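You operate a simulated robot arm through the tools that you are given. There is no shell and no other tool. Be economical: measure what you need, move in short steps, check, and stop when the job is done.

The job below is to be done with a simulated two-armed robot. You get a single attempt, and the scene is never put back.

Task
Screw the lid back on the blue bottle on the desk end of the long bench. Take the orange box on the bare side of the long bench and put it away on the middle shelf of bay 26. Turn the left bin dial to 1. Take the measuring jug and put it on the top of the narrow table. Fetch the green belt and set it on top of the green pack on the top of the long wall table. Fetch the black bag and set it on the bare side of the long bench. Put the green box that says "52" from the top of the long wall table on the narrow bench top under the window and the green box marked "25" on the carton table. Take the white rolled towel and put it on top of the cream pack on the top of the short wall table. Any order will do. Set down upright: measuring jug.

It is judged by the outcome, as a careful person would: the job done as asked, and still so three seconds after it is handed in. It fails if anything else is knocked over, pushed out of place, dropped, spilled or broken. Lids that push on must go on centred and level and be pressed home; caps that screw on are set level and turned clockwise until they are tight. Flat cloth is picked up by pressing the open fingertips on it (5 to 10 N) and closing them slowly along it; thin cloth reads only 2 to 8 mm in the jaws.

Robot
Two 7-joint arms with fingered hands on one trunk, on a base that drives. Base frame: it is fixed to the floor where the robot stands at the start and does not move with it; the origin is under the middle of the robot, x ahead of it, y to its left, z up; the surface under the hand at the start is at about z = 760. Readings come in mm, rad, newtons and seconds.
The left shoulder is at the start at [70, 142, 1089], the right one opposite. With the tool pointing down near the work surface each hand reaches from about 400 to 800 mm from the robot's upright axis, wherever it stands, measured 20 degrees to its own side. Places, roughly: bare side of the long bench [700, 2700, 800]; black bag (24x11x8 cm) [5600, 3300, 800]; blue bottle [500, -250, 750]; carton table [3200, 2200, 800]; cream pack [5750, -1250, 750]; green belt (26x5x5 cm) [5800, 2900, 800]; green box [5750, 2500, 750]; green pack [5750, 3500, 750]; left bin dial [-1100, 2800, 900]; measuring jug [3000, 1500, 750]; middle shelf of bay 26 [-1400, 800, 1000]; narrow bench top under the window (22x96 cm) [6060, 760, 800]; orange box [500, 2750, 750]; top of the narrow table [3800, 1200, 700]; white rolled towel [6000, 1000, 750]. Payload 3.6 kg a hand.
The tool frame of a hand sits at the grasp point between the pads (the TCP): z along the fingers, y along the line on which they close. The tips reach 25 mm beyond it. The gripper opens to 88 mm. The gripper's body begins 29 mm behind the TCP. The gripper is a hand of 5 fingers: y runs from the thumb to the fingers, the wrist lies at [-13, -97, -162] in the tool frame, and closing takes about 1.5 s.
Orientation is that of the tool frame in the base frame, as a unit quaternion [w, x, y, z]. With the fingers straight down and the wrist toward the robot, the tool's x, y and z point along [0, 1, 0], [1, 0, 0] and [0, 0, -1] of the base frame.

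Tools
- The arms move only by the tool move_arm. It takes "left_series", "right_series" or both (then of equal length, played together; a hand with none holds still); each is a list of rows, each an object of numbers (a shift or turn left out is 0, a gripper value left out holds the last): "dx", "dy", "dz": the shift along the tool's x, y, z in mm; "rx", "ry", "rz": the turn, a rotation vector about the tool's x, y, z in rad. In form: [{"dx": .., "dy": .., "dz": .., "rx": .., "ry": .., "rz": ..}, ...]. A call has 1 to 12 rows; each row shifts and turns the commanded pose from where the row before left it, along the tool's axes as they then stand. "left_grip" and "right_grip" are, for a hand that has rows, the finger opening in mm, from 0 to 88, set as the call begins (left out, the last holds). A row lasts 0.2 s, in which the tool goes at most 50 mm and 0.15 rad; a call with a longer step from one row to the next is refused whole, and so is a gripper value outside its range. Where a pose cannot be reached the arm comes as near as it can. A force on the tool above 40 N (or 10 N above the force at the start of the call, whichever is more), or a blocked arm, ends the call early, and 0.2 s more pass. The fingers move at their own pace (about 72 mm/s each) and stop on an object; they squeeze with about 30 N. The grip force told is the motor's: it shows also when the fingers shut on nothing. Time passes only in rows, and 0.2 s behind the last, so rows that do not move let the fingers close. The reply holds the time, the measured pose of the TCP, the force on the tool along the base axes, the opening and the grip force, in the units named above and with some noise, with the torque about the TCP (base axes, N m) and any sound that the robot's microphone picked up.
- Cameras (640 x 400 px; columns grow to the right, rows downward): "scene" is now at [136.3, -13.7, 1312]; the picture's right is [-0.17, -0.98, 0.00], its down [-0.60, 0.11, -0.79] and it looks along [0.78, -0.14, -0.61] (base axes); focal length 275 px, centre (320, 200). "left" rides on the left gripper at [-59, -79, -105] in its tool frame; the picture's right is [-0.73, -0.32, 0.61], its down [0.62, -0.68, 0.38] and it looks along [0.29, 0.66, 0.70] (tool axes); focal length 234 px, centre (320, 200). "right" rides on the right gripper at [59, -79, -105] in its tool frame; the picture's right is [-0.73, 0.32, -0.61], its down [-0.62, -0.68, 0.38] and it looks along [-0.29, 0.66, 0.70] (tool axes); focal length 234 px, centre (320, 200). There is no depth. A picture from a camera that has moved, and an enlarged one, comes with that camera's place and axes in the base frame and with its lens.
- snapshot(camera): a new picture of that camera. The clock stands still meanwhile.
- lift_body(by): slides the trunk up (or, below 0, down) by that many mm; the arms and the scene camera ride with it, the base frame stays. It gives what a move gives, with no picture.
- steer(legs): drives the robot by 1 to 6 legs, each [ahead, left, turn to the left] in mm, mm and rad, along the robot's own axes; the way and the turn of a leg run together, so that a leg with both is an arc; at most 1500 mm and 3.142 rad a leg. The arms and the cameras ride along, it lands a little off, and it stops where it bumps. It gives what a move gives.
- set_fingers(index, middle, ring, little, thumb_bend, thumb_turn, hand): sets how far each is bent, from 0 (flat) to 1 (curled in); at 0.3 the hand is open as for a grip, at 0.7 the pads meet at the TCP. One left out holds its place. A second passes; each finger stops where it meets its share of the squeeze, and holds until it gets a number again. A gripper value or a shape takes the hand back. It gives what a move gives, with no picture; readings hold the bend of each and the force on index, middle, ring, little, thumb and palm. thumb_turn goes from beside the hand (0) to across from the fingers (1), as for a grip.
- set_grasp(shape, hand): the hand has 5 fingers and takes this shape, open, in about a second: jaw (thumb against the fingers, like two jaws); tri (thumb and two fingers); tip (a fingertip pinch); poke (one finger out to press); point (the index stretched); flat (the hand flat); cup (the hand cupped); fist (a fist). The gripper value then closes the fingers along that shape, each until it touches; the sizes above hold for jaw. It gives what a move gives, with no picture.
- pan_tilt(pan, tilt): turns the head with the scene camera to pan (to the left, within 1.501 rad either way) and tilt (down, from -0.506 to 1.204), counted from straight ahead of the robot. It gives what a move gives.
- enlarge(camera, box): a new picture of the part [left, top, right, bottom] of that camera's present view, enlarged. The clock stands still meanwhile.
- sign_off(): hands the job in; it is judged then, once.

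Go step by step. Nothing tells you exact positions but the pictures and the camera data: compare them with the known pose of the tool, close in by small moves and look again before you grip or let go. The budget is 483 turns and 226 pictures, counting those below and the enlarged ones. Unless the task says otherwise, let go and move clear before handing in, and close with one line.

The tools are called after "Emit:" by a JSON object that holds its "method" and its "body". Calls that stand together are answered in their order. move_arm: Moves the arms, as the interface text tells. Its arguments: {"type":"object","properties":{"left_series":{"type":"array","items":{"type":"object","properties":{"dx":{"type":"number"},"dy":{"type":"number"},"dz":{"type":"number"},"rx":{"type":"number"},"ry":{"type":"number"},"rz":{"type":"number"}}}},"left_grip":{"type":"number"},"right_series":{"type":"array","items":{"type":"object","properties":{"dx":{"type":"number"},"dy":{"type":"number"},"dz":{"type":"number"},"rx":{"type":"number"},"ry":{"type":"number"},"rz":{"type":"number"}}}},"right_grip":{"type":"number"}},"required":[]} The other tools are called the same way: lift_body (by) slides the trunk up or down; set_grasp (shape, hand) gives the hand a shape; set_fingers (index, middle, ring, little, thumb_bend, thumb_turn, hand) moves the fingers one by one; steer (legs) drives the base; pan_tilt (pan, tilt) turns the head that bears the scene camera; snapshot (camera) takes a picture; enlarge (camera, box) takes an enlarged picture of a part of a camera's view; sign_off () hands the job in.

At the start:

```text
time_s: 0.0
left_eef_pos: [510.2, 54.8, 1118.6]
left_tcp_rot: [-0.001, 0.707, 0.707, 0.001]
left_ft_force: [-0.7, 0.3, -0.9]
left_moment: [-0.02, -0.01, -0.02]
left_grip_width: 87.9
left_grip_force: 0.0
left_shape: jaw
left_bend: [0.3, 0.3, 0.3, 0.3, 0.3, 0.98]
left_finger forces: [0.0, 0.2, 0.1, 0.0, 0.1, 0.1]
right_eef_pos: [475.2, -310.4, 1102.5]
right_tcp_rot: [0.0, 0.706, 0.708, 0.0]
right_ft_force: [0.4, 0.1, -0.9]
right_moment: [-0.02, -0.01, 0.01]
right_grip_width: 87.5
right_grip_force: 0.2
right_shape: jaw
right_bend: [0.3, 0.3, 0.3, 0.3, 0.3, 0.98]
right_finger forces: [0.0, 0.1, 0.0, 0.0, 0.0, 0.0]
trunk travel left (down, up): [-625.0, 315.0]
robot x, y, heading: [1.8, -1.4, 0.004]
head pan, tilt: [-0.173, 0.661]
```

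scene: 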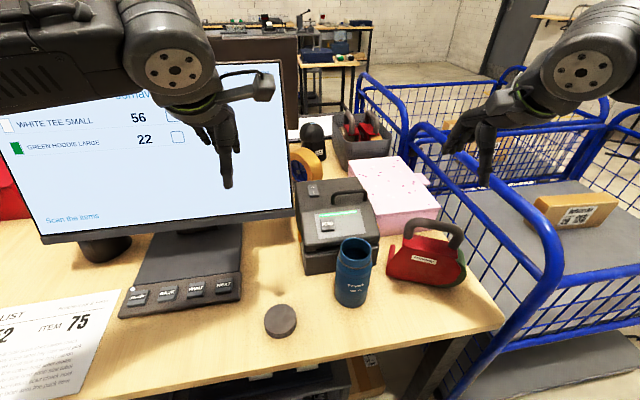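
right: 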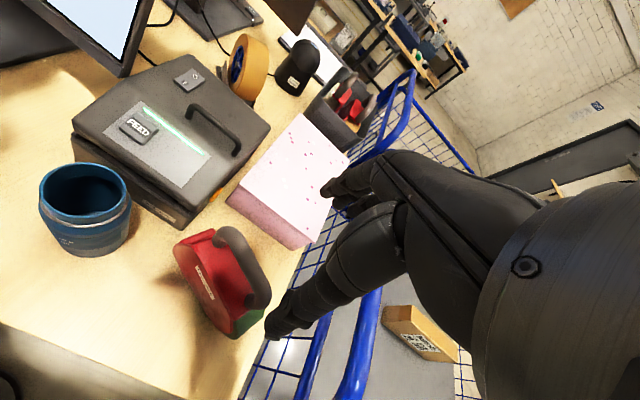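
left: 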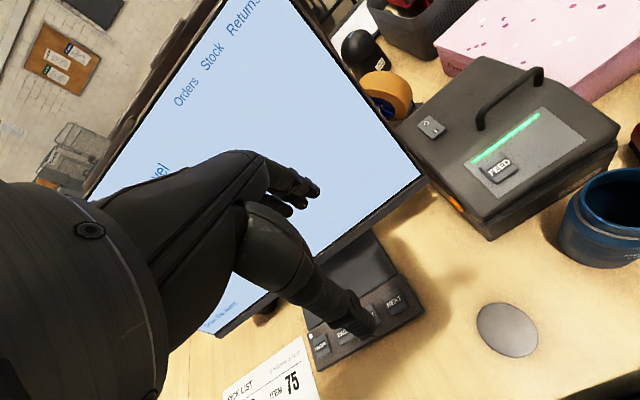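

The lid (grey disc) appears to be near (447, 13) and the blue bottle near (495, -148). I'll take a closer look at both first.

Emit:
{"method": "enlarge", "body": {"camera": "scene", "box": [220, 160, 480, 360]}}

Emit:
{"method": "enlarge", "body": {"camera": "left", "box": [440, 150, 640, 400]}}

```text
2.00 times, centred on (350, 260) of scene
camera zoom: at [136.3, -13.7, 1312.0], right [-0.17, -0.98, 0.0], down [-0.6, 0.11, -0.79], along [0.78, -0.14, -0.61], focal length 550 px, centre (260, 80)
```

zoom: 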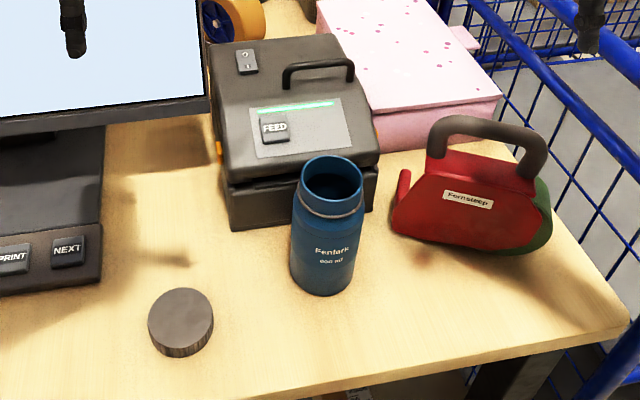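

```text
1.60 times, centred on (540, 275) of left
camera zoom: at [431.0, -4.8, 1223.1], right [-0.32, -0.73, -0.61], down [-0.68, 0.62, -0.38], along [0.66, 0.29, -0.7], focal length 375 px, centre (-32, 80)
```

zoom: 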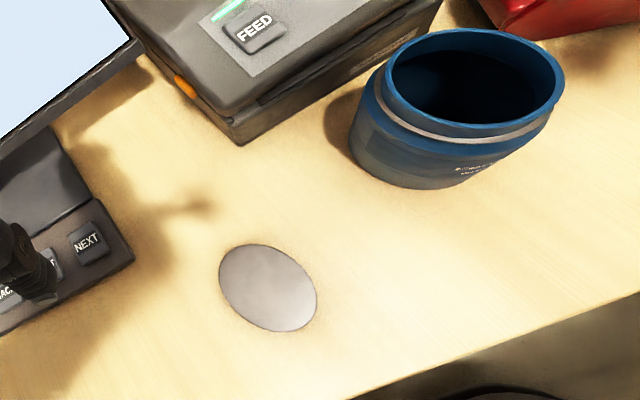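

The lid lies flat at about (442, 12) and the bottle's rim is at about (477, -143, 916). The right hand will take the lid, so the left hand clears out of the way first.

Emit:
{"method": "move_arm", "body": {"left_series": [{"dx": 40, "dy": -15}, {"dx": 40, "dy": -15}, {"dx": 40, "dy": -15}, {"dx": 40, "dy": -15}, {"dx": 40, "dy": -10}, {"dx": 40}, {"dx": 0}, {"dx": 0}, {"dx": 0}, {"dx": 0}, {"dx": 0}, {"dx": 0}], "right_series": [{"dx": 0}, {"dx": 0}, {"dx": 46, "dy": -5}, {"dx": 46, "dy": -5}, {"dx": 46, "dy": -5}, {"dx": 46, "dy": -5}, {"dx": 46, "dy": -5}, {"dx": 46, "dy": -4}, {"dx": 46, "dy": -4}, {"dz": 48}, {"dz": 48}, {"dz": 48}]}}

Emit:
{"method": "snapshot", "body": {"camera": "right"}}

```text
time_s: 2.6
left_eef_pos: [439.1, 292.5, 1118.8]
left_tcp_rot: [0.0, 0.707, 0.707, -0.001]
left_ft_force: [-0.2, 0.7, 0.1]
left_moment: [0.01, -0.02, -0.02]
left_grip_width: 87.7
left_grip_force: 0.1
left_shape: jaw
left_bend: [0.3, 0.3, 0.3, 0.3, 0.3, 0.98]
left_finger forces: [0.0, 0.0, 0.1, 0.0, 0.1, 0.0]
right_eef_pos: [436.9, -59.7, 951.6]
right_tcp_rot: [-0.001, 0.706, 0.708, -0.001]
right_ft_force: [-0.7, 0.5, -0.9]
right_moment: [0.02, 0.0, 0.01]
right_grip_width: 87.8
right_grip_force: 0.1
right_shape: jaw
right_bend: [0.3, 0.3, 0.3, 0.3, 0.3, 0.98]
right_finger forces: [0.0, 0.1, 0.0, 0.0, 0.1, 0.0]
right hand out of reach, approached as far as the arm can: row 8, 9
trunk travel left (down, up): [-625.0, 315.0]
robot x, y, heading: [0.7, 2.9, 0.002]
head pan, tilt: [-0.173, 0.661]
```

```text
220 pictures are left
camera right: at [356.8, -3.1, 1056.3], right [0.32, -0.73, 0.61], down [-0.68, -0.62, -0.38], along [0.66, -0.29, -0.7], focal length 234 px, centre (320, 200)
```

right: 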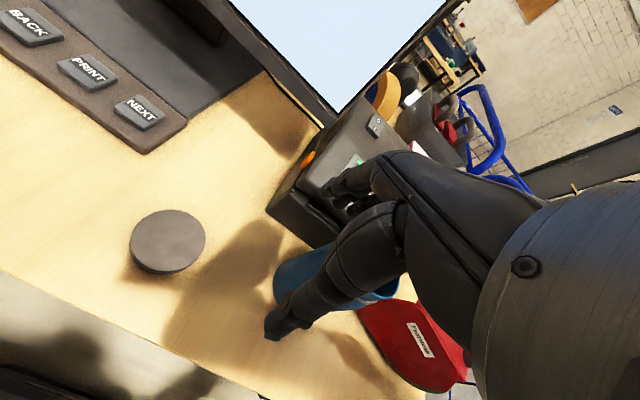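

The right arm can't cross that far, so I'll shift the base left a little.

Emit:
{"method": "steer", "body": {"legs": [[0, 110, 0]]}}

Emit:
{"method": "snapshot", "body": {"camera": "right"}}

```text
time_s: 3.8
left_eef_pos: [439.2, 404.3, 1118.9]
left_tcp_rot: [0.0, 0.707, 0.707, 0.0]
left_ft_force: [0.0, 0.1, -0.2]
left_moment: [-0.01, -0.03, 0.02]
left_grip_width: 87.7
left_grip_force: 0.0
left_shape: jaw
left_bend: [0.3, 0.3, 0.3, 0.3, 0.3, 0.98]
left_finger forces: [0.0, 0.0, 0.0, 0.1, 0.0, 0.0]
right_eef_pos: [436.3, 49.2, 951.2]
right_tcp_rot: [0.0, 0.707, 0.707, 0.0]
right_ft_force: [0.2, 0.5, -0.5]
right_moment: [-0.01, 0.02, -0.03]
right_grip_width: 87.8
right_grip_force: 0.1
right_shape: jaw
right_bend: [0.3, 0.3, 0.3, 0.3, 0.3, 0.98]
right_finger forces: [0.1, 0.0, 0.0, 0.0, 0.0, 0.1]
trunk travel left (down, up): [-625.0, 315.0]
robot x, y, heading: [-0.2, 112.5, 0.005]
head pan, tilt: [-0.173, 0.661]
```

```text
219 pictures are left
camera right: at [356.1, 107.3, 1056.9], right [0.32, -0.73, 0.61], down [-0.68, -0.62, -0.38], along [0.66, -0.29, -0.7], focal length 234 px, centre (320, 200)
```

right: 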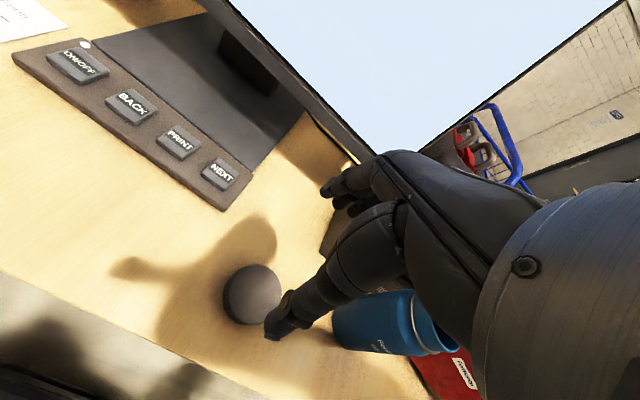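

The lid sits at about (438, 15), so I'll move over it and partway down.

Emit:
{"method": "move_arm", "body": {"right_series": [{"dx": -34, "dy": 2}, {"dz": 45}, {"dz": 45}, {"dz": 20}]}}

Emit:
{"method": "snapshot", "body": {"camera": "right"}}

Emit:
{"method": "snapshot", "body": {"camera": "scene"}}

```text
time_s: 4.8
left_eef_pos: [437.5, 403.8, 1119.0]
left_tcp_rot: [0.0, 0.707, 0.707, 0.0]
left_ft_force: [-0.5, -0.2, -0.1]
left_moment: [0.03, 0.02, -0.02]
left_grip_width: 87.7
left_grip_force: 0.0
left_shape: jaw
left_bend: [0.3, 0.3, 0.3, 0.3, 0.3, 0.98]
left_finger forces: [0.0, 0.0, 0.1, 0.0, 0.0, 0.1]
right_eef_pos: [436.4, 2.6, 851.5]
right_tcp_rot: [-0.001, 0.707, 0.707, 0.001]
right_ft_force: [0.0, 0.2, -0.2]
right_moment: [-0.01, -0.02, -0.04]
right_grip_width: 87.6
right_grip_force: 0.1
right_shape: jaw
right_bend: [0.3, 0.3, 0.3, 0.3, 0.3, 0.98]
right_finger forces: [0.0, 0.0, 0.0, 0.0, 0.0, 0.1]
right hand out of reach, approached as far as the arm can: row 3, 4
trunk travel left (down, up): [-625.0, 315.0]
robot x, y, heading: [1.2, 109.9, 0.001]
head pan, tilt: [-0.173, 0.661]
```

```text
218 pictures are left
camera right: at [356.5, 59.9, 955.0], right [0.32, -0.73, 0.61], down [-0.68, -0.62, -0.38], along [0.66, -0.29, -0.7], focal length 234 px, centre (320, 200)
```

right: 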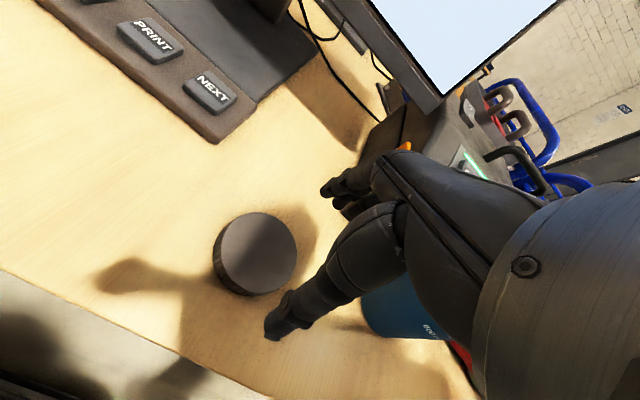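

```text
217 pictures are left
camera scene: at [135.4, 96.1, 1312.1], right [-0.17, -0.98, 0.0], down [-0.6, 0.11, -0.79], along [0.78, -0.14, -0.61], focal length 275 px, centre (320, 200)
```

scene: 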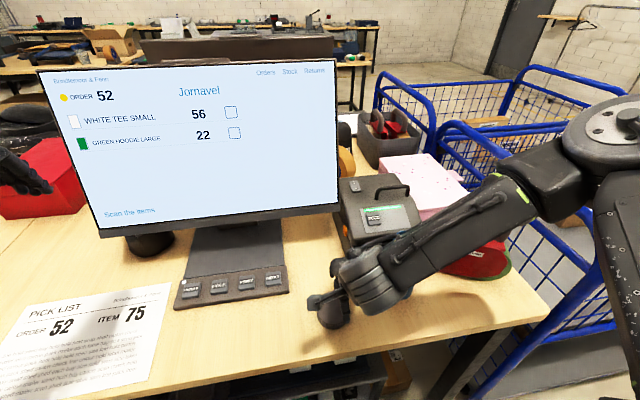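

The lid is in view but low reach is tight here, so I'll back the base up and shift it left.

Emit:
{"method": "steer", "body": {"legs": [[-90, 70, 0]]}}

Emit:
{"method": "move_arm", "body": {"right_series": [{"dx": -29, "dy": 39}, {"dx": -29, "dy": 39}, {"dx": 0}]}}

Emit:
{"method": "snapshot", "body": {"camera": "right"}}

```text
time_s: 6.0
left_eef_pos: [347.3, 473.3, 1119.1]
left_tcp_rot: [0.0, 0.707, 0.707, 0.0]
left_ft_force: [0.2, 0.0, 0.4]
left_moment: [-0.03, 0.01, 0.01]
left_grip_width: 87.5
left_grip_force: 0.2
left_shape: jaw
left_bend: [0.3, 0.3, 0.3, 0.3, 0.3, 0.98]
left_finger forces: [0.1, 0.0, 0.1, 0.1, 0.1, 0.1]
right_eef_pos: [347.0, 72.1, 850.3]
right_tcp_rot: [-0.001, 0.708, 0.706, 0.0]
right_ft_force: [-0.4, -1.0, 0.0]
right_moment: [0.02, -0.04, -0.01]
right_grip_width: 87.5
right_grip_force: 0.1
right_shape: jaw
right_bend: [0.3, 0.3, 0.3, 0.3, 0.3, 0.98]
right_finger forces: [0.0, 0.0, 0.0, 0.1, 0.0, 0.0]
trunk travel left (down, up): [-625.0, 315.0]
robot x, y, heading: [-90.5, 177.7, -0.001]
head pan, tilt: [-0.173, 0.661]
```

```text
time_s: 6.8
left_eef_pos: [348.2, 472.7, 1118.2]
left_tcp_rot: [0.0, 0.708, 0.707, 0.0]
left_ft_force: [-0.4, 0.2, 0.6]
left_moment: [-0.06, -0.01, 0.05]
left_grip_width: 87.8
left_grip_force: 0.0
left_shape: jaw
left_bend: [0.3, 0.3, 0.3, 0.3, 0.3, 0.98]
left_finger forces: [0.0, 0.0, 0.0, 0.0, 0.0, 0.1]
right_eef_pos: [423.0, 11.6, 849.1]
right_tcp_rot: [0.0, 0.708, 0.707, 0.0]
right_ft_force: [0.0, 1.1, 0.4]
right_moment: [-0.02, 0.02, 0.01]
right_grip_width: 87.8
right_grip_force: 0.0
right_shape: jaw
right_bend: [0.3, 0.3, 0.3, 0.3, 0.3, 0.98]
right_finger forces: [0.1, 0.0, 0.0, 0.0, 0.1, 0.0]
trunk travel left (down, up): [-625.0, 315.0]
robot x, y, heading: [-88.7, 174.9, -0.0]
head pan, tilt: [-0.173, 0.661]
```

```text
216 pictures are left
camera right: at [344.3, 69.4, 954.1], right [0.32, -0.73, 0.61], down [-0.68, -0.62, -0.38], along [0.66, -0.29, -0.7], focal length 234 px, centre (320, 200)
```

right: 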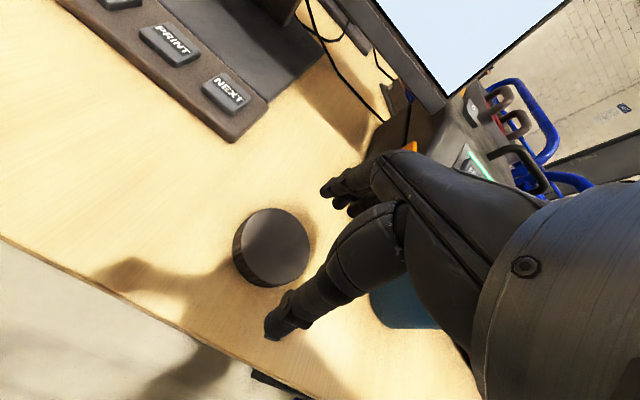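

The lid centre is at about (436, 17). I'll fine-align, lower and close.

Emit:
{"method": "move_arm", "body": {"right_series": [{"dx": 5, "dy": 13}, {"dz": 25}, {"dz": 20}, {"dz": 8}, {"dz": 4}]}}

Emit:
{"method": "snapshot", "body": {"camera": "right"}}

```text
time_s: 8.0
left_eef_pos: [348.4, 472.9, 1118.3]
left_tcp_rot: [0.0, 0.708, 0.706, -0.001]
left_ft_force: [0.4, 0.4, -0.3]
left_moment: [-0.03, 0.01, -0.01]
left_grip_width: 87.6
left_grip_force: 0.0
left_shape: jaw
left_bend: [0.3, 0.3, 0.3, 0.3, 0.3, 0.98]
left_finger forces: [0.0, 0.0, 0.1, 0.0, 0.0, 0.0]
right_eef_pos: [431.8, 6.2, 805.1]
right_tcp_rot: [0.0, 0.708, 0.707, 0.0]
right_ft_force: [-0.2, 0.6, -0.1]
right_moment: [0.0, 0.03, 0.01]
right_grip_width: 87.7
right_grip_force: 0.0
right_shape: jaw
right_bend: [0.3, 0.3, 0.3, 0.3, 0.3, 0.98]
right_finger forces: [0.0, 0.0, 0.0, 0.0, 0.0, 0.0]
right hand out of reach, approached as far as the arm can: row 3, 4
trunk travel left (down, up): [-625.0, 315.0]
robot x, y, heading: [-93.5, 182.1, 0.003]
head pan, tilt: [-0.173, 0.661]
```

```text
215 pictures are left
camera right: at [351.9, 64.3, 909.5], right [0.32, -0.73, 0.61], down [-0.68, -0.62, -0.38], along [0.66, -0.29, -0.7], focal length 234 px, centre (320, 200)
```

right: 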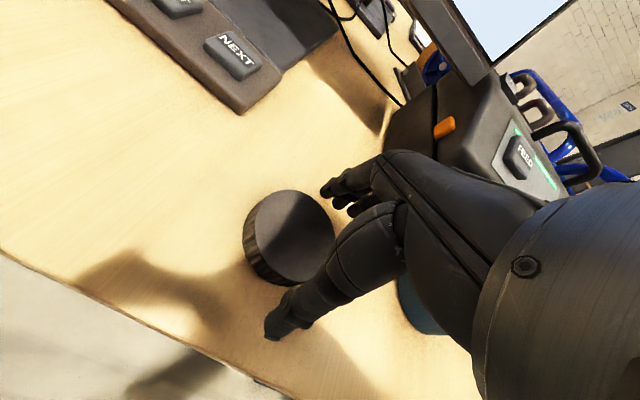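

Reach at low height is still short, so I'll raise the hand and lower the trunk.

Emit:
{"method": "move_arm", "body": {"right_series": [{"dz": -50}, {"dz": -50}, {"dz": -50}, {"dx": 0}]}}

Emit:
{"method": "lift_body", "body": {"by": -170}}

Emit:
{"method": "snapshot", "body": {"camera": "right"}}

```text
time_s: 9.0
left_eef_pos: [349.1, 471.9, 1118.0]
left_tcp_rot: [-0.001, 0.707, 0.707, -0.001]
left_ft_force: [-0.7, 1.0, 0.0]
left_moment: [0.01, 0.01, -0.03]
left_grip_width: 87.6
left_grip_force: 0.0
left_shape: jaw
left_bend: [0.3, 0.3, 0.3, 0.3, 0.3, 0.98]
left_finger forces: [0.0, 0.1, 0.1, 0.0, 0.0, 0.0]
right_eef_pos: [432.2, 4.5, 951.7]
right_tcp_rot: [-0.001, 0.708, 0.706, 0.0]
right_ft_force: [0.3, 0.4, -0.4]
right_moment: [-0.01, -0.04, -0.01]
right_grip_width: 87.9
right_grip_force: 0.0
right_shape: jaw
right_bend: [0.3, 0.3, 0.3, 0.3, 0.3, 0.98]
right_finger forces: [0.0, 0.0, 0.0, 0.0, 0.0, 0.1]
trunk travel left (down, up): [-625.0, 315.0]
robot x, y, heading: [-89.3, 180.6, 0.002]
head pan, tilt: [-0.173, 0.661]
```

```text
time_s: 10.9
left_eef_pos: [346.9, 472.9, 948.8]
left_tcp_rot: [0.0, 0.708, 0.707, 0.0]
left_ft_force: [-0.3, 0.4, 0.1]
left_moment: [-0.02, -0.05, 0.01]
left_grip_width: 87.7
left_grip_force: 0.1
left_shape: jaw
left_bend: [0.3, 0.3, 0.3, 0.3, 0.3, 0.98]
left_finger forces: [0.0, 0.0, 0.0, 0.0, 0.0, 0.0]
right_eef_pos: [430.4, 6.5, 784.6]
right_tcp_rot: [0.001, 0.708, 0.706, 0.001]
right_ft_force: [-2.1, 0.5, 11.7]
right_moment: [-0.1, -0.59, -0.03]
right_grip_width: 87.1
right_grip_force: 0.0
right_shape: jaw
right_bend: [0.3, 0.3, 0.3, 0.3, 0.3, 0.98]
right_finger forces: [0.2, 11.8, 0.1, 0.0, 0.0, 0.0]
trunk travel left (down, up): [-455.0, 485.0]
robot x, y, heading: [-86.8, 179.2, -0.005]
head pan, tilt: [-0.173, 0.661]
```

```text
214 pictures are left
camera right: at [351.0, 64.6, 888.9], right [0.32, -0.73, 0.61], down [-0.68, -0.62, -0.39], along [0.66, -0.29, -0.69], focal length 234 px, centre (320, 200)
```

right: 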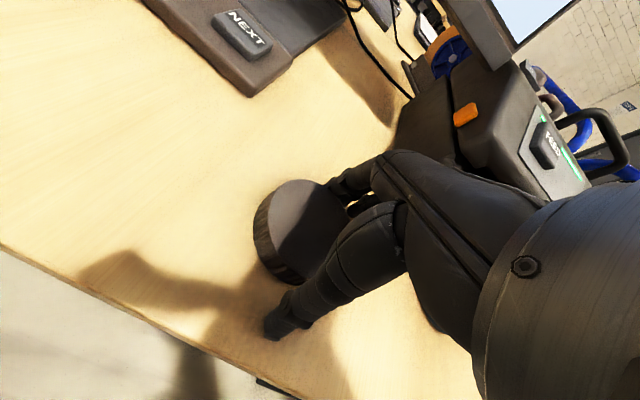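

The fingertip is just touching the table (about z 760). I'll raise slightly, recentre and close on the lid.

Emit:
{"method": "move_arm", "body": {"right_series": [{"dz": -6}, {"dx": 10, "dy": 3}, {"dx": 0}]}}

Emit:
{"method": "snapshot", "body": {"camera": "right"}}

```text
time_s: 11.7
left_eef_pos: [347.2, 472.0, 948.4]
left_tcp_rot: [0.0, 0.708, 0.707, 0.0]
left_ft_force: [0.3, 0.1, 0.8]
left_moment: [0.03, -0.01, 0.0]
left_grip_width: 87.6
left_grip_force: 0.1
left_shape: jaw
left_bend: [0.3, 0.3, 0.3, 0.3, 0.3, 0.98]
left_finger forces: [0.0, 0.0, 0.1, 0.0, 0.0, 0.0]
right_eef_pos: [435.4, 15.8, 788.4]
right_tcp_rot: [0.0, 0.708, 0.706, 0.001]
right_ft_force: [-0.3, 0.9, -0.5]
right_moment: [-0.01, 0.0, -0.02]
right_grip_width: 88.0
right_grip_force: 0.1
right_shape: jaw
right_bend: [0.3, 0.3, 0.3, 0.3, 0.3, 0.98]
right_finger forces: [0.1, 0.0, 0.0, 0.1, 0.0, 0.1]
trunk travel left (down, up): [-455.0, 485.0]
robot x, y, heading: [-91.3, 178.1, -0.006]
head pan, tilt: [-0.173, 0.661]
```

```text
213 pictures are left
camera right: at [355.6, 73.8, 893.3], right [0.32, -0.73, 0.61], down [-0.68, -0.62, -0.38], along [0.66, -0.29, -0.7], focal length 234 px, centre (320, 200)
```

right: 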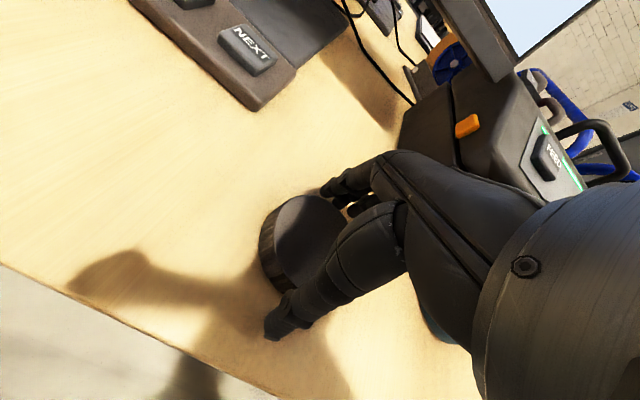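

The lid lies between the thumb and fingers; I'll close.

Emit:
{"method": "move_arm", "body": {"right_grip": 50, "right_series": [{"dx": 0}, {"dx": 0}, {"dx": 0}, {"dx": 0}, {"dx": 0}, {"dx": 0}, {"dx": 0}, {"dx": 0}]}}

Emit:
{"method": "snapshot", "body": {"camera": "right"}}

```text
time_s: 13.5
left_eef_pos: [348.7, 472.4, 948.9]
left_tcp_rot: [0.0, 0.708, 0.706, 0.0]
left_ft_force: [-0.5, 0.5, 0.6]
left_moment: [-0.01, 0.01, 0.02]
left_grip_width: 87.6
left_grip_force: 0.0
left_shape: jaw
left_bend: [0.3, 0.3, 0.3, 0.3, 0.3, 0.98]
left_finger forces: [0.0, 0.1, 0.0, 0.1, 0.0, 0.0]
right_eef_pos: [435.9, 17.2, 789.4]
right_tcp_rot: [0.0, 0.708, 0.706, 0.0]
right_ft_force: [0.1, 0.3, 0.3]
right_moment: [0.01, -0.01, 0.01]
right_grip_width: 58.4
right_grip_force: 30.0
right_shape: jaw
right_bend: [0.28, 0.38, 0.4, 0.42, 0.61, 0.99]
right_finger forces: [14.4, 8.3, 3.4, 0.0, 26.1, 0.1]
trunk travel left (down, up): [-455.0, 485.0]
robot x, y, heading: [-91.0, 182.9, -0.002]
head pan, tilt: [-0.173, 0.661]
```

```text
212 pictures are left
camera right: at [355.6, 74.0, 893.4], right [0.32, -0.73, 0.61], down [-0.68, -0.62, -0.38], along [0.66, -0.29, -0.7], focal length 234 px, centre (320, 200)
```

right: 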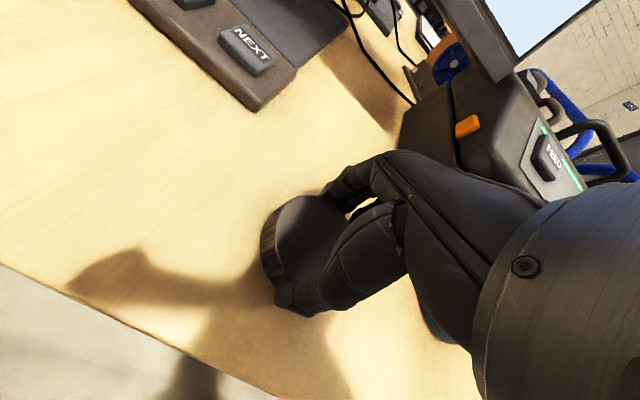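

The lid is gripped at 58 mm. I'll lift it and carry it above the bottle.

Emit:
{"method": "move_arm", "body": {"right_series": [{"dz": -20}, {"dz": -48}, {"dz": -48}, {"dz": -48}, {"dz": -48}, {"dx": -40, "dy": 10}, {"dx": -40, "dy": 10}, {"dx": -40, "dy": 10}, {"dx": -40, "dy": 11}, {"dx": 0}]}}

Emit:
{"method": "snapshot", "body": {"camera": "right"}}

Emit:
{"method": "snapshot", "body": {"camera": "scene"}}

```text
time_s: 15.7
left_eef_pos: [348.1, 473.0, 948.7]
left_tcp_rot: [0.0, 0.708, 0.706, 0.0]
left_ft_force: [0.2, 0.7, -0.3]
left_moment: [-0.02, -0.03, -0.01]
left_grip_width: 88.0
left_grip_force: 0.0
left_shape: jaw
left_bend: [0.3, 0.3, 0.3, 0.3, 0.3, 0.98]
left_finger forces: [0.1, 0.1, 0.0, 0.0, 0.0, 0.0]
right_eef_pos: [476.6, -144.5, 999.8]
right_tcp_rot: [0.0, 0.708, 0.706, 0.001]
right_ft_force: [0.2, 0.4, -0.4]
right_moment: [-0.04, 0.01, 0.0]
right_grip_width: 58.1
right_grip_force: 30.1
right_shape: jaw
right_bend: [0.28, 0.38, 0.4, 0.42, 0.61, 0.99]
right_finger forces: [14.5, 8.6, 3.7, 0.0, 26.2, 0.0]
trunk travel left (down, up): [-455.0, 485.0]
robot x, y, heading: [-89.8, 181.2, -0.007]
head pan, tilt: [-0.173, 0.661]
```

```text
211 pictures are left
camera right: at [396.0, -86.5, 1104.9], right [0.32, -0.73, 0.61], down [-0.68, -0.62, -0.38], along [0.66, -0.29, -0.7], focal length 234 px, centre (320, 200)
```

right: 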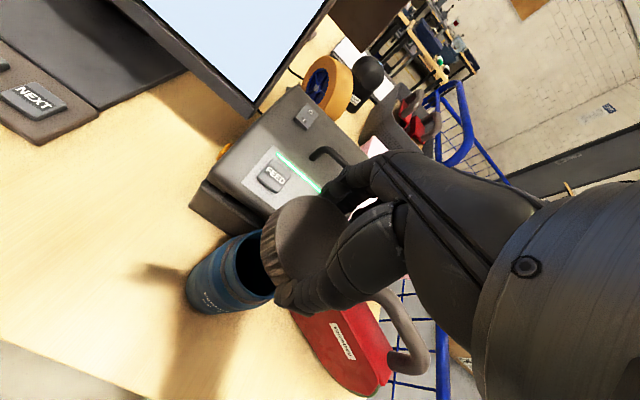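

```text
210 pictures are left
camera scene: at [45.5, 166.3, 1142.0], right [-0.17, -0.98, 0.0], down [-0.6, 0.11, -0.79], along [0.78, -0.14, -0.61], focal length 275 px, centre (320, 200)
```

scene: 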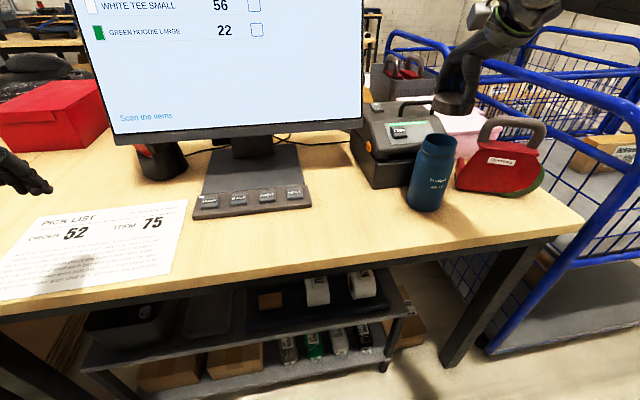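

Emit:
{"method": "enlarge", "body": {"camera": "scene", "box": [380, 60, 540, 220]}}

Emit:
{"method": "enlarge", "body": {"camera": "right", "box": [160, 160, 400, 340]}}

```text
2.50 times, centred on (460, 140) of scene
camera zoom: at [45.5, 166.3, 1142.0], right [-0.17, -0.98, 0.0], down [-0.6, 0.11, -0.79], along [0.78, -0.14, -0.61], focal length 688 px, centre (-30, 350)
```

zoom: 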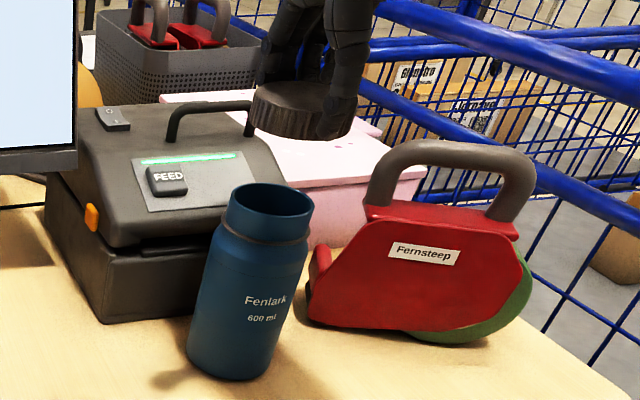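

```text
2.22 times, centred on (280, 250) of right
camera zoom: at [396.0, -86.5, 1104.9], right [0.32, -0.73, 0.61], down [-0.68, -0.62, -0.38], along [0.66, -0.29, -0.7], focal length 520 px, centre (409, 89)
```

zoom: 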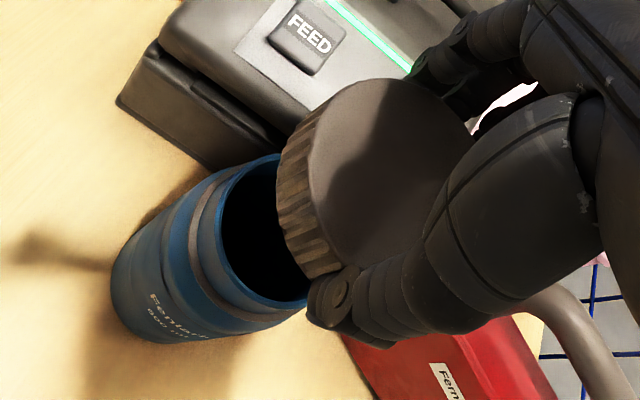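

The bottle axis is at about (476, -144). I'll pre-rotate counterclockwise to leave room for screwing and check how well the lid is centred.

Emit:
{"method": "move_arm", "body": {"right_series": [{"rz": -0.15}, {"rz": -0.15}, {"rz": -0.15}, {"rz": -0.15}, {"rz": -0.15}, {"rz": -0.15}, {"rz": -0.15}, {"dz": 20}, {"dx": 0}]}}

Emit:
{"method": "enlarge", "body": {"camera": "scene", "box": [380, 60, 540, 220]}}

Emit:
{"method": "snapshot", "body": {"camera": "right"}}

```text
time_s: 17.7
left_eef_pos: [348.2, 473.9, 949.3]
left_tcp_rot: [-0.001, 0.708, 0.706, -0.001]
left_ft_force: [1.0, 0.5, -0.3]
left_moment: [-0.01, 0.0, 0.0]
left_grip_width: 87.6
left_grip_force: 0.1
left_shape: jaw
left_bend: [0.3, 0.3, 0.3, 0.3, 0.3, 0.98]
left_finger forces: [0.1, 0.1, 0.0, 0.0, 0.0, 0.0]
right_eef_pos: [476.0, -143.7, 981.0]
right_tcp_rot: [0.0, 0.258, 0.966, 0.001]
right_ft_force: [-0.5, -0.2, -0.9]
right_moment: [-0.02, 0.02, 0.02]
right_grip_width: 58.0
right_grip_force: 29.6
right_shape: jaw
right_bend: [0.28, 0.38, 0.4, 0.42, 0.61, 0.99]
right_finger forces: [14.5, 8.7, 4.0, 0.0, 26.2, 0.1]
trunk travel left (down, up): [-455.0, 485.0]
robot x, y, heading: [-94.7, 177.6, -0.006]
head pan, tilt: [-0.173, 0.661]
```

```text
2.50 times, centred on (460, 140) of scene
camera zoom: at [45.5, 166.5, 1142.0], right [-0.18, -0.98, 0.0], down [-0.6, 0.11, -0.79], along [0.78, -0.14, -0.61], focal length 688 px, centre (-30, 350)
```

zoom: 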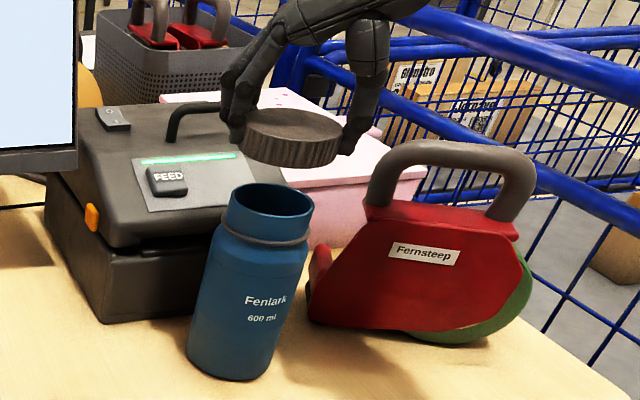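

```text
206 pictures are left
camera right: at [384.2, -183.3, 1085.7], right [0.79, -0.08, 0.61], down [0.2, -0.9, -0.38], along [0.58, 0.42, -0.7], focal length 234 px, centre (320, 200)
```

right: 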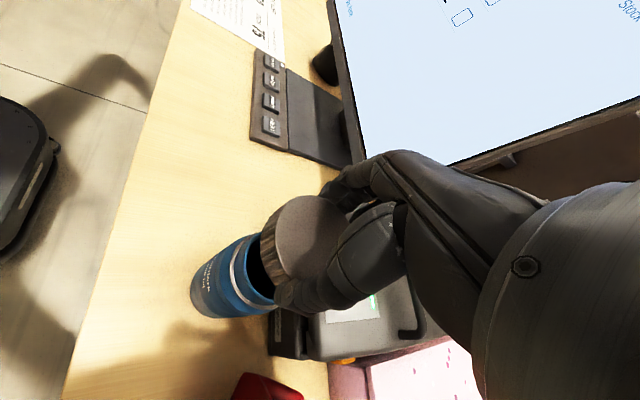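

The lid is centred on the tool within about 2 mm and the rim is at about z 905. I'll lower until it touches.

Emit:
{"method": "move_arm", "body": {"right_series": [{"dx": -2, "dz": 20}, {"dz": 12}, {"dx": 0}]}}

Emit:
{"method": "enlarge", "body": {"camera": "scene", "box": [400, 80, 500, 180]}}

Emit:
{"method": "enlarge", "body": {"camera": "right", "box": [160, 160, 400, 340]}}

```text
time_s: 18.5
left_eef_pos: [349.5, 472.5, 949.3]
left_tcp_rot: [0.0, 0.708, 0.706, 0.0]
left_ft_force: [0.5, 0.0, 0.2]
left_moment: [-0.02, 0.0, 0.01]
left_grip_width: 87.7
left_grip_force: 0.0
left_shape: jaw
left_bend: [0.3, 0.3, 0.3, 0.3, 0.3, 0.98]
left_finger forces: [0.1, 0.0, 0.0, 0.0, 0.1, 0.0]
right_eef_pos: [475.9, -146.4, 947.3]
right_tcp_rot: [-0.001, 0.259, 0.966, 0.0]
right_ft_force: [0.8, 0.3, -0.2]
right_moment: [0.0, 0.02, 0.0]
right_grip_width: 58.3
right_grip_force: 29.2
right_shape: jaw
right_bend: [0.28, 0.38, 0.4, 0.42, 0.61, 0.99]
right_finger forces: [14.5, 8.7, 4.0, 0.1, 26.2, 0.0]
trunk travel left (down, up): [-455.0, 485.0]
robot x, y, heading: [-91.1, 179.2, -0.003]
head pan, tilt: [-0.173, 0.661]
```

```text
4.00 times, centred on (450, 130) of scene
camera zoom: at [45.7, 165.7, 1142.0], right [-0.18, -0.98, 0.0], down [-0.6, 0.11, -0.79], along [0.78, -0.14, -0.61], focal length 1100 px, centre (-200, 480)
```

zoom: 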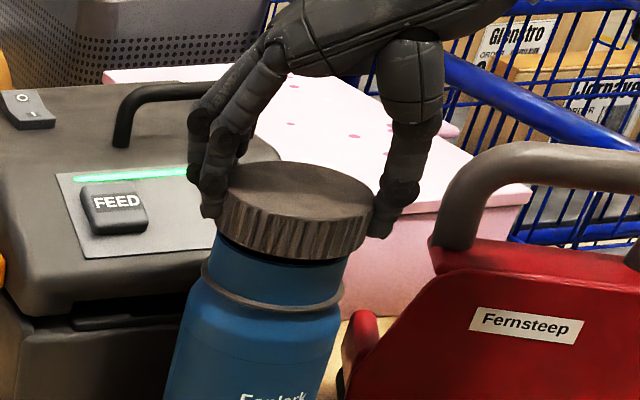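

```text
2.22 times, centred on (280, 250) of right
camera zoom: at [385.2, -185.7, 1052.0], right [0.79, -0.08, 0.61], down [0.2, -0.9, -0.38], along [0.58, 0.42, -0.7], focal length 520 px, centre (409, 89)
```

zoom: 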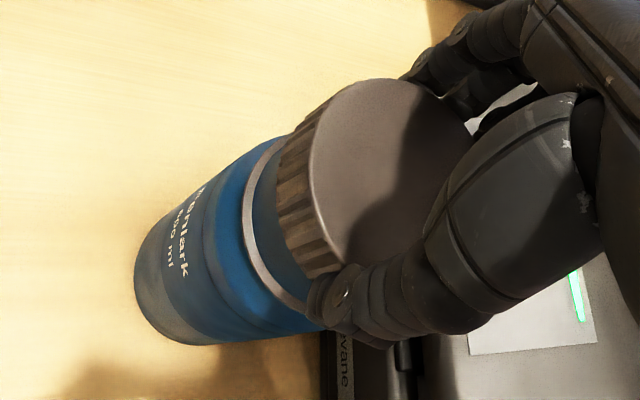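

The lid looks about 3 mm too far right, so I'll correct and lower in small steps.

Emit:
{"method": "move_arm", "body": {"right_series": [{"dy": 3.3}, {"dz": 4}, {"dz": 3}, {"dz": 3}, {"dx": 0}]}}

Emit:
{"method": "enlarge", "body": {"camera": "scene", "box": [400, 80, 500, 180]}}

```text
time_s: 19.7
left_eef_pos: [347.3, 473.1, 949.2]
left_tcp_rot: [0.001, 0.708, 0.707, 0.0]
left_ft_force: [-0.3, -0.3, -0.2]
left_moment: [-0.02, 0.01, 0.01]
left_grip_width: 88.0
left_grip_force: 0.0
left_shape: jaw
left_bend: [0.3, 0.3, 0.3, 0.3, 0.3, 0.98]
left_finger forces: [0.1, 0.0, 0.0, 0.0, 0.1, 0.0]
right_eef_pos: [478.1, -142.9, 940.3]
right_tcp_rot: [0.001, 0.259, 0.966, 0.0]
right_ft_force: [1.4, -1.5, 13.6]
right_moment: [-0.2, 0.09, 0.01]
right_grip_width: 57.9
right_grip_force: 29.6
right_shape: jaw
right_bend: [0.28, 0.38, 0.4, 0.42, 0.61, 0.99]
right_finger forces: [14.5, 8.9, 4.6, 0.0, 27.9, 0.1]
trunk travel left (down, up): [-455.0, 485.0]
robot x, y, heading: [-89.6, 181.3, -0.007]
head pan, tilt: [-0.173, 0.661]
```

```text
4.00 times, centred on (450, 130) of scene
camera zoom: at [44.2, 166.4, 1142.4], right [-0.18, -0.98, 0.0], down [-0.6, 0.11, -0.79], along [0.78, -0.14, -0.61], focal length 1100 px, centre (-200, 480)
```

zoom: 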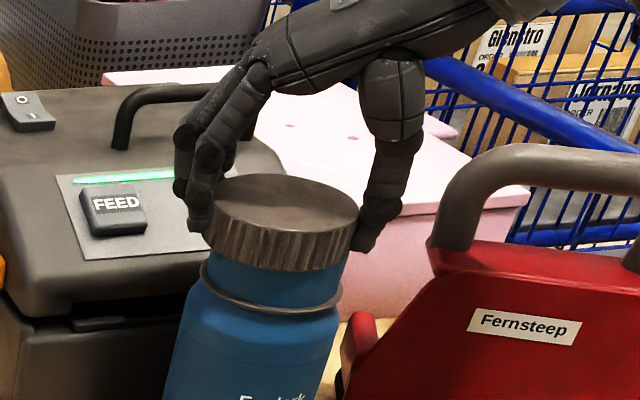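

The lid is in contact and looks centred. I'll nudge it slightly and turn clockwise with light pressure.

Emit:
{"method": "move_arm", "body": {"right_series": [{"dy": -1}, {"rz": 0.12}, {"rz": 0.12}, {"rz": 0.12}, {"rz": 0.12}, {"dx": 0}]}}

Emit:
{"method": "enlarge", "body": {"camera": "scene", "box": [380, 60, 540, 220]}}

```text
time_s: 21.1
left_eef_pos: [348.1, 473.2, 949.2]
left_tcp_rot: [0.0, 0.708, 0.706, 0.001]
left_ft_force: [0.2, -0.4, 0.3]
left_moment: [0.01, 0.02, 0.0]
left_grip_width: 87.4
left_grip_force: 0.1
left_shape: jaw
left_bend: [0.3, 0.3, 0.3, 0.3, 0.3, 0.98]
left_finger forces: [0.0, 0.0, 0.1, 0.0, 0.1, 0.0]
right_eef_pos: [478.6, -141.7, 940.1]
right_tcp_rot: [0.0, 0.481, 0.876, 0.002]
right_ft_force: [-1.4, -0.7, 9.6]
right_moment: [-0.1, 0.13, 0.12]
right_grip_width: 58.1
right_grip_force: 30.0
right_shape: jaw
right_bend: [0.73, 0.37, 0.38, 0.42, 0.61, 1.0]
right_finger forces: [14.8, 10.3, 3.9, 0.0, 29.3, 0.1]
trunk travel left (down, up): [-455.0, 485.0]
robot x, y, heading: [-86.8, 182.1, -0.006]
head pan, tilt: [-0.173, 0.661]
```

```text
2.50 times, centred on (460, 140) of scene
camera zoom: at [44.1, 166.5, 1142.2], right [-0.18, -0.98, 0.0], down [-0.6, 0.11, -0.79], along [0.78, -0.14, -0.61], focal length 688 px, centre (-30, 350)
```

zoom: 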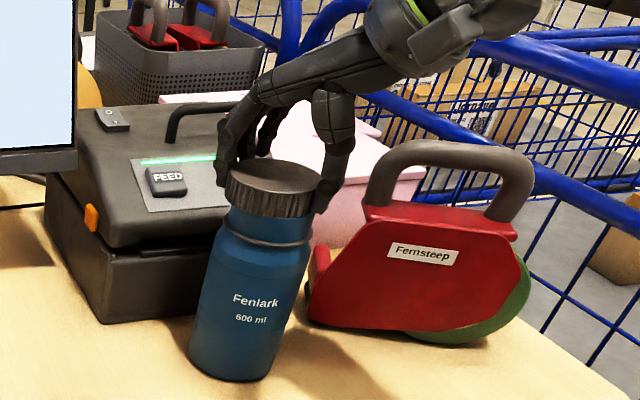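

The bottle turns along with the lid, so the left hand must hold it. I'll orient the left hand for a sideways grasp.

Emit:
{"method": "move_arm", "body": {"left_series": [{"rx": -0.0534, "ry": -0.1228, "rz": -0.0534}, {"rx": -0.0534, "ry": -0.1228, "rz": -0.0534}, {"rx": -0.0534, "ry": -0.1228, "rz": -0.0534}, {"rx": -0.0534, "ry": -0.1228, "rz": -0.0534}, {"rx": -0.0534, "ry": -0.1228, "rz": -0.0534}, {"rx": -0.0534, "ry": -0.1228, "rz": -0.0534}, {"rx": -0.0534, "ry": -0.1228, "rz": -0.0534}, {"rx": -0.0534, "ry": -0.1228, "rz": -0.0534}, {"rx": -0.0534, "ry": -0.1228, "rz": -0.0534}, {"rx": -0.0534, "ry": -0.1228, "rz": -0.0534}, {"rx": -0.0534, "ry": -0.1228, "rz": -0.0534}, {"rx": -0.0534, "ry": -0.1228, "rz": -0.0534}]}}

Emit:
{"method": "snapshot", "body": {"camera": "left"}}

```text
time_s: 23.7
left_eef_pos: [363.0, 486.0, 951.2]
left_tcp_rot: [0.659, 0.26, 0.656, -0.261]
left_ft_force: [-0.2, 0.4, 0.2]
left_moment: [-0.02, 0.01, -0.02]
left_grip_width: 87.7
left_grip_force: 0.2
left_shape: jaw
left_bend: [0.3, 0.3, 0.3, 0.3, 0.3, 0.98]
left_finger forces: [0.1, 0.0, 0.1, 0.0, 0.0, 0.0]
left hand out of reach, approached as far as the arm can: row 11, 12
right_eef_pos: [477.4, -141.8, 939.9]
right_tcp_rot: [0.0, 0.481, 0.877, 0.0]
right_ft_force: [-0.3, -1.1, 9.3]
right_moment: [-0.16, 0.12, 0.01]
right_grip_width: 58.2
right_grip_force: 29.9
right_shape: jaw
right_bend: [0.73, 0.37, 0.38, 0.42, 0.61, 1.0]
right_finger forces: [15.2, 9.3, 4.0, 0.1, 28.8, 0.0]
trunk travel left (down, up): [-455.0, 485.0]
robot x, y, heading: [-91.3, 181.3, -0.008]
head pan, tilt: [-0.173, 0.661]
```

```text
201 pictures are left
camera left: at [232.5, 498.7, 1008.8], right [0.22, -0.65, 0.73], down [-0.19, -0.76, -0.62], along [0.96, 0.0, -0.29], focal length 234 px, centre (320, 200)
```

left: 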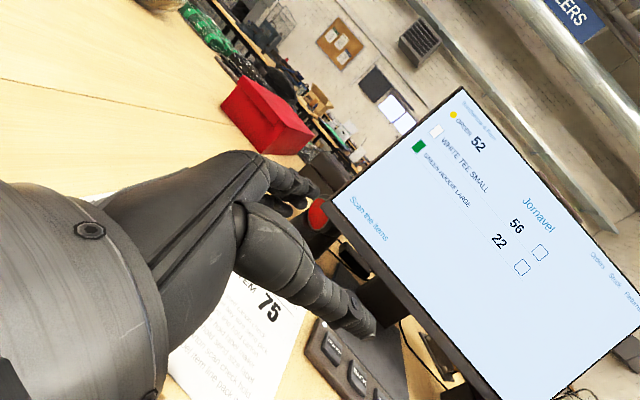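

Emit:
{"method": "move_arm", "body": {"left_series": [{"dx": 9.7, "dy": -31.7, "dz": 33}, {"dx": 9.7, "dy": -31.7, "dz": 33}, {"dx": 9.7, "dy": -31.7, "dz": 33}, {"dx": 9.7, "dy": -31.7, "dz": 33}, {"dx": 9.7, "dy": -31.7, "dz": 33}, {"dx": 9.7, "dy": -31.7, "dz": 33}, {"dx": 9.7, "dy": -31.7, "dz": 33}, {"dx": 9.7, "dy": -31.7, "dz": 33}, {"dx": 9.7, "dy": -31.7, "dz": 33}, {"dx": 9.7, "dy": -31.7, "dz": 33}, {"dx": 0}]}}

Emit:
{"method": "snapshot", "body": {"camera": "scene"}}

Emit:
{"method": "snapshot", "body": {"camera": "left"}}

```text
time_s: 26.1
left_eef_pos: [385.2, 441.5, 961.2]
left_tcp_rot: [0.657, 0.261, 0.658, -0.26]
left_ft_force: [0.4, -1.0, 0.3]
left_moment: [0.03, 0.02, -0.04]
left_grip_width: 87.8
left_grip_force: 0.0
left_shape: jaw
left_bend: [0.3, 0.3, 0.3, 0.3, 0.3, 0.98]
left_finger forces: [0.0, 0.0, 0.0, 0.1, 0.0, 0.1]
left hand out of reach, approached as far as the arm can: row 1, 2, 3, 4, 5, 6, 7, 8, 9, 10
right_eef_pos: [477.6, -142.2, 940.6]
right_tcp_rot: [0.001, 0.481, 0.877, 0.001]
right_ft_force: [0.5, -0.7, 9.4]
right_moment: [-0.12, 0.1, 0.0]
right_grip_width: 57.8
right_grip_force: 30.2
right_shape: jaw
right_bend: [0.73, 0.37, 0.39, 0.42, 0.61, 1.0]
right_finger forces: [15.5, 9.2, 4.3, 0.1, 28.5, 0.0]
trunk travel left (down, up): [-455.0, 485.0]
robot x, y, heading: [-89.7, 181.3, -0.004]
head pan, tilt: [-0.173, 0.661]
```

```text
200 pictures are left
camera scene: at [44.2, 166.4, 1142.2], right [-0.18, -0.98, 0.0], down [-0.6, 0.11, -0.79], along [0.78, -0.14, -0.61], focal length 275 px, centre (320, 200)
```

scene: 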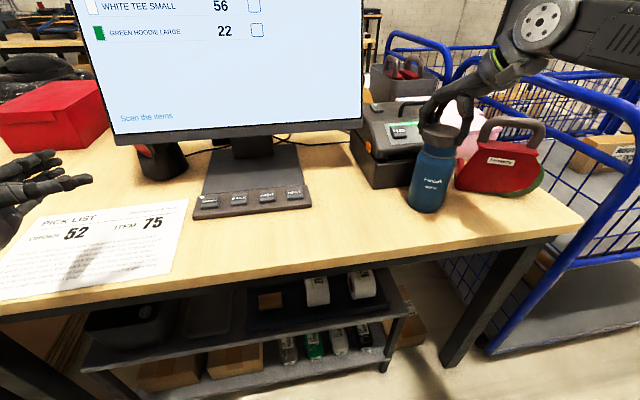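

```text
199 pictures are left
camera left: at [254.9, 454.4, 1019.9], right [0.22, -0.65, 0.73], down [-0.19, -0.76, -0.62], along [0.96, 0.0, -0.29], focal length 234 px, centre (320, 200)
```

left: 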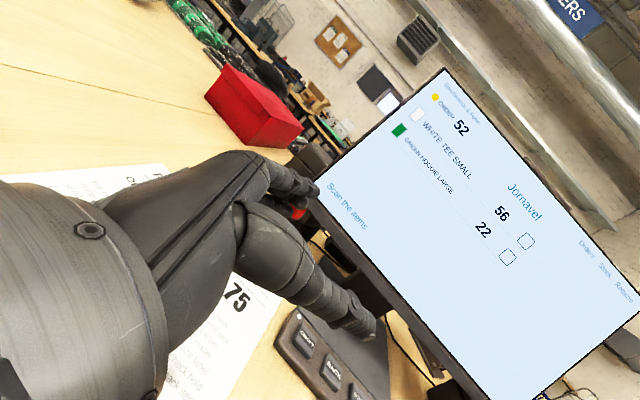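

The left hand can't reach across like that. I'll test whether, with almost no downward load, the lid turns on its own while the bottle stays still.

Emit:
{"method": "move_arm", "body": {"right_series": [{"dz": -1.5}, {"rz": 0.12}, {"rz": 0.12}, {"rz": 0.12}, {"rz": 0.12}]}}

Emit:
{"method": "enlarge", "body": {"camera": "scene", "box": [380, 60, 540, 220]}}

```text
time_s: 27.3
left_eef_pos: [385.8, 439.8, 960.8]
left_tcp_rot: [0.657, 0.261, 0.657, -0.26]
left_ft_force: [1.1, 0.6, 0.3]
left_moment: [0.02, -0.01, 0.03]
left_grip_width: 87.6
left_grip_force: 0.1
left_shape: jaw
left_bend: [0.3, 0.3, 0.3, 0.3, 0.3, 0.98]
left_finger forces: [0.0, 0.0, 0.1, 0.0, 0.1, 0.0]
right_eef_pos: [477.5, -143.4, 940.1]
right_tcp_rot: [0.0, 0.676, 0.737, 0.0]
right_ft_force: [-0.5, 0.6, 4.4]
right_moment: [-0.03, 0.05, 0.04]
right_grip_width: 57.6
right_grip_force: 30.0
right_shape: jaw
right_bend: [0.73, 0.37, 0.39, 0.42, 0.61, 1.0]
right_finger forces: [15.6, 9.1, 3.9, 0.0, 28.2, 0.1]
trunk travel left (down, up): [-455.0, 485.0]
robot x, y, heading: [-88.9, 180.5, -0.008]
head pan, tilt: [-0.173, 0.661]
```

```text
2.50 times, centred on (460, 140) of scene
camera zoom: at [45.0, 166.4, 1142.1], right [-0.18, -0.98, 0.0], down [-0.6, 0.11, -0.79], along [0.78, -0.14, -0.61], focal length 688 px, centre (-30, 350)
```

zoom: 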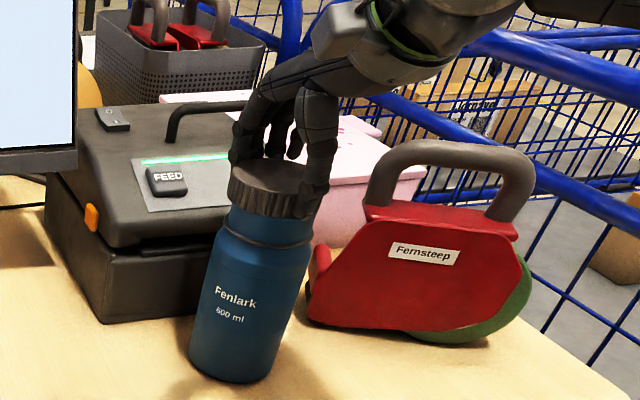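

The bottle simply turns along. I'll let go of the lid (it rests on the rim), raise the hand and reposition so that both arms reach.

Emit:
{"method": "move_arm", "body": {"right_grip": 88, "right_series": [{"dx": 0}, {"dx": 0}, {"dx": 0}, {"dx": 0}, {"dx": 0}, {"dx": 0}, {"dx": 0}, {"dz": -25}, {"dz": -45}, {"dz": -45}, {"dz": -45}, {"dx": 0}]}}

Emit:
{"method": "enlarge", "body": {"camera": "scene", "box": [380, 60, 540, 220]}}

```text
time_s: 29.9
left_eef_pos: [386.4, 439.9, 961.5]
left_tcp_rot: [0.657, 0.261, 0.658, -0.26]
left_ft_force: [0.4, 0.0, 0.0]
left_moment: [-0.02, -0.02, 0.0]
left_grip_width: 88.0
left_grip_force: 0.0
left_shape: jaw
left_bend: [0.3, 0.3, 0.3, 0.3, 0.3, 0.98]
left_finger forces: [0.0, 0.0, 0.0, 0.0, 0.1, 0.0]
right_eef_pos: [477.2, -143.6, 1099.3]
right_tcp_rot: [-0.001, 0.676, 0.737, 0.001]
right_ft_force: [-0.8, 0.2, -0.7]
right_moment: [-0.05, -0.03, -0.01]
right_grip_width: 87.5
right_grip_force: 0.1
right_shape: jaw
right_bend: [0.3, 0.3, 0.3, 0.3, 0.3, 0.98]
right_finger forces: [0.0, 0.1, 0.0, 0.0, 0.1, 0.2]
trunk travel left (down, up): [-455.0, 485.0]
robot x, y, heading: [-89.1, 181.0, -0.001]
head pan, tilt: [-0.173, 0.661]
```

```text
2.50 times, centred on (460, 140) of scene
camera zoom: at [45.6, 165.2, 1142.0], right [-0.18, -0.98, 0.0], down [-0.6, 0.11, -0.79], along [0.78, -0.14, -0.61], focal length 688 px, centre (-30, 350)
```

zoom: 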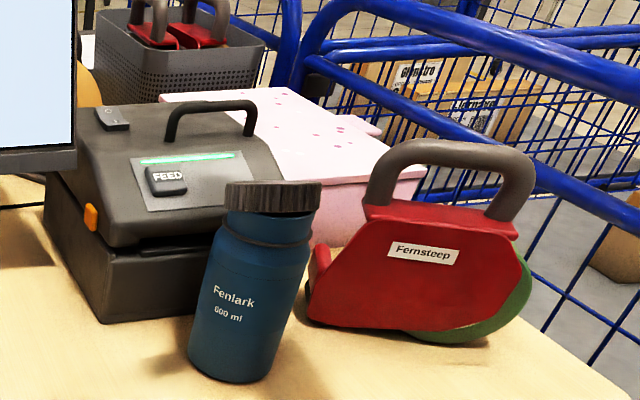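

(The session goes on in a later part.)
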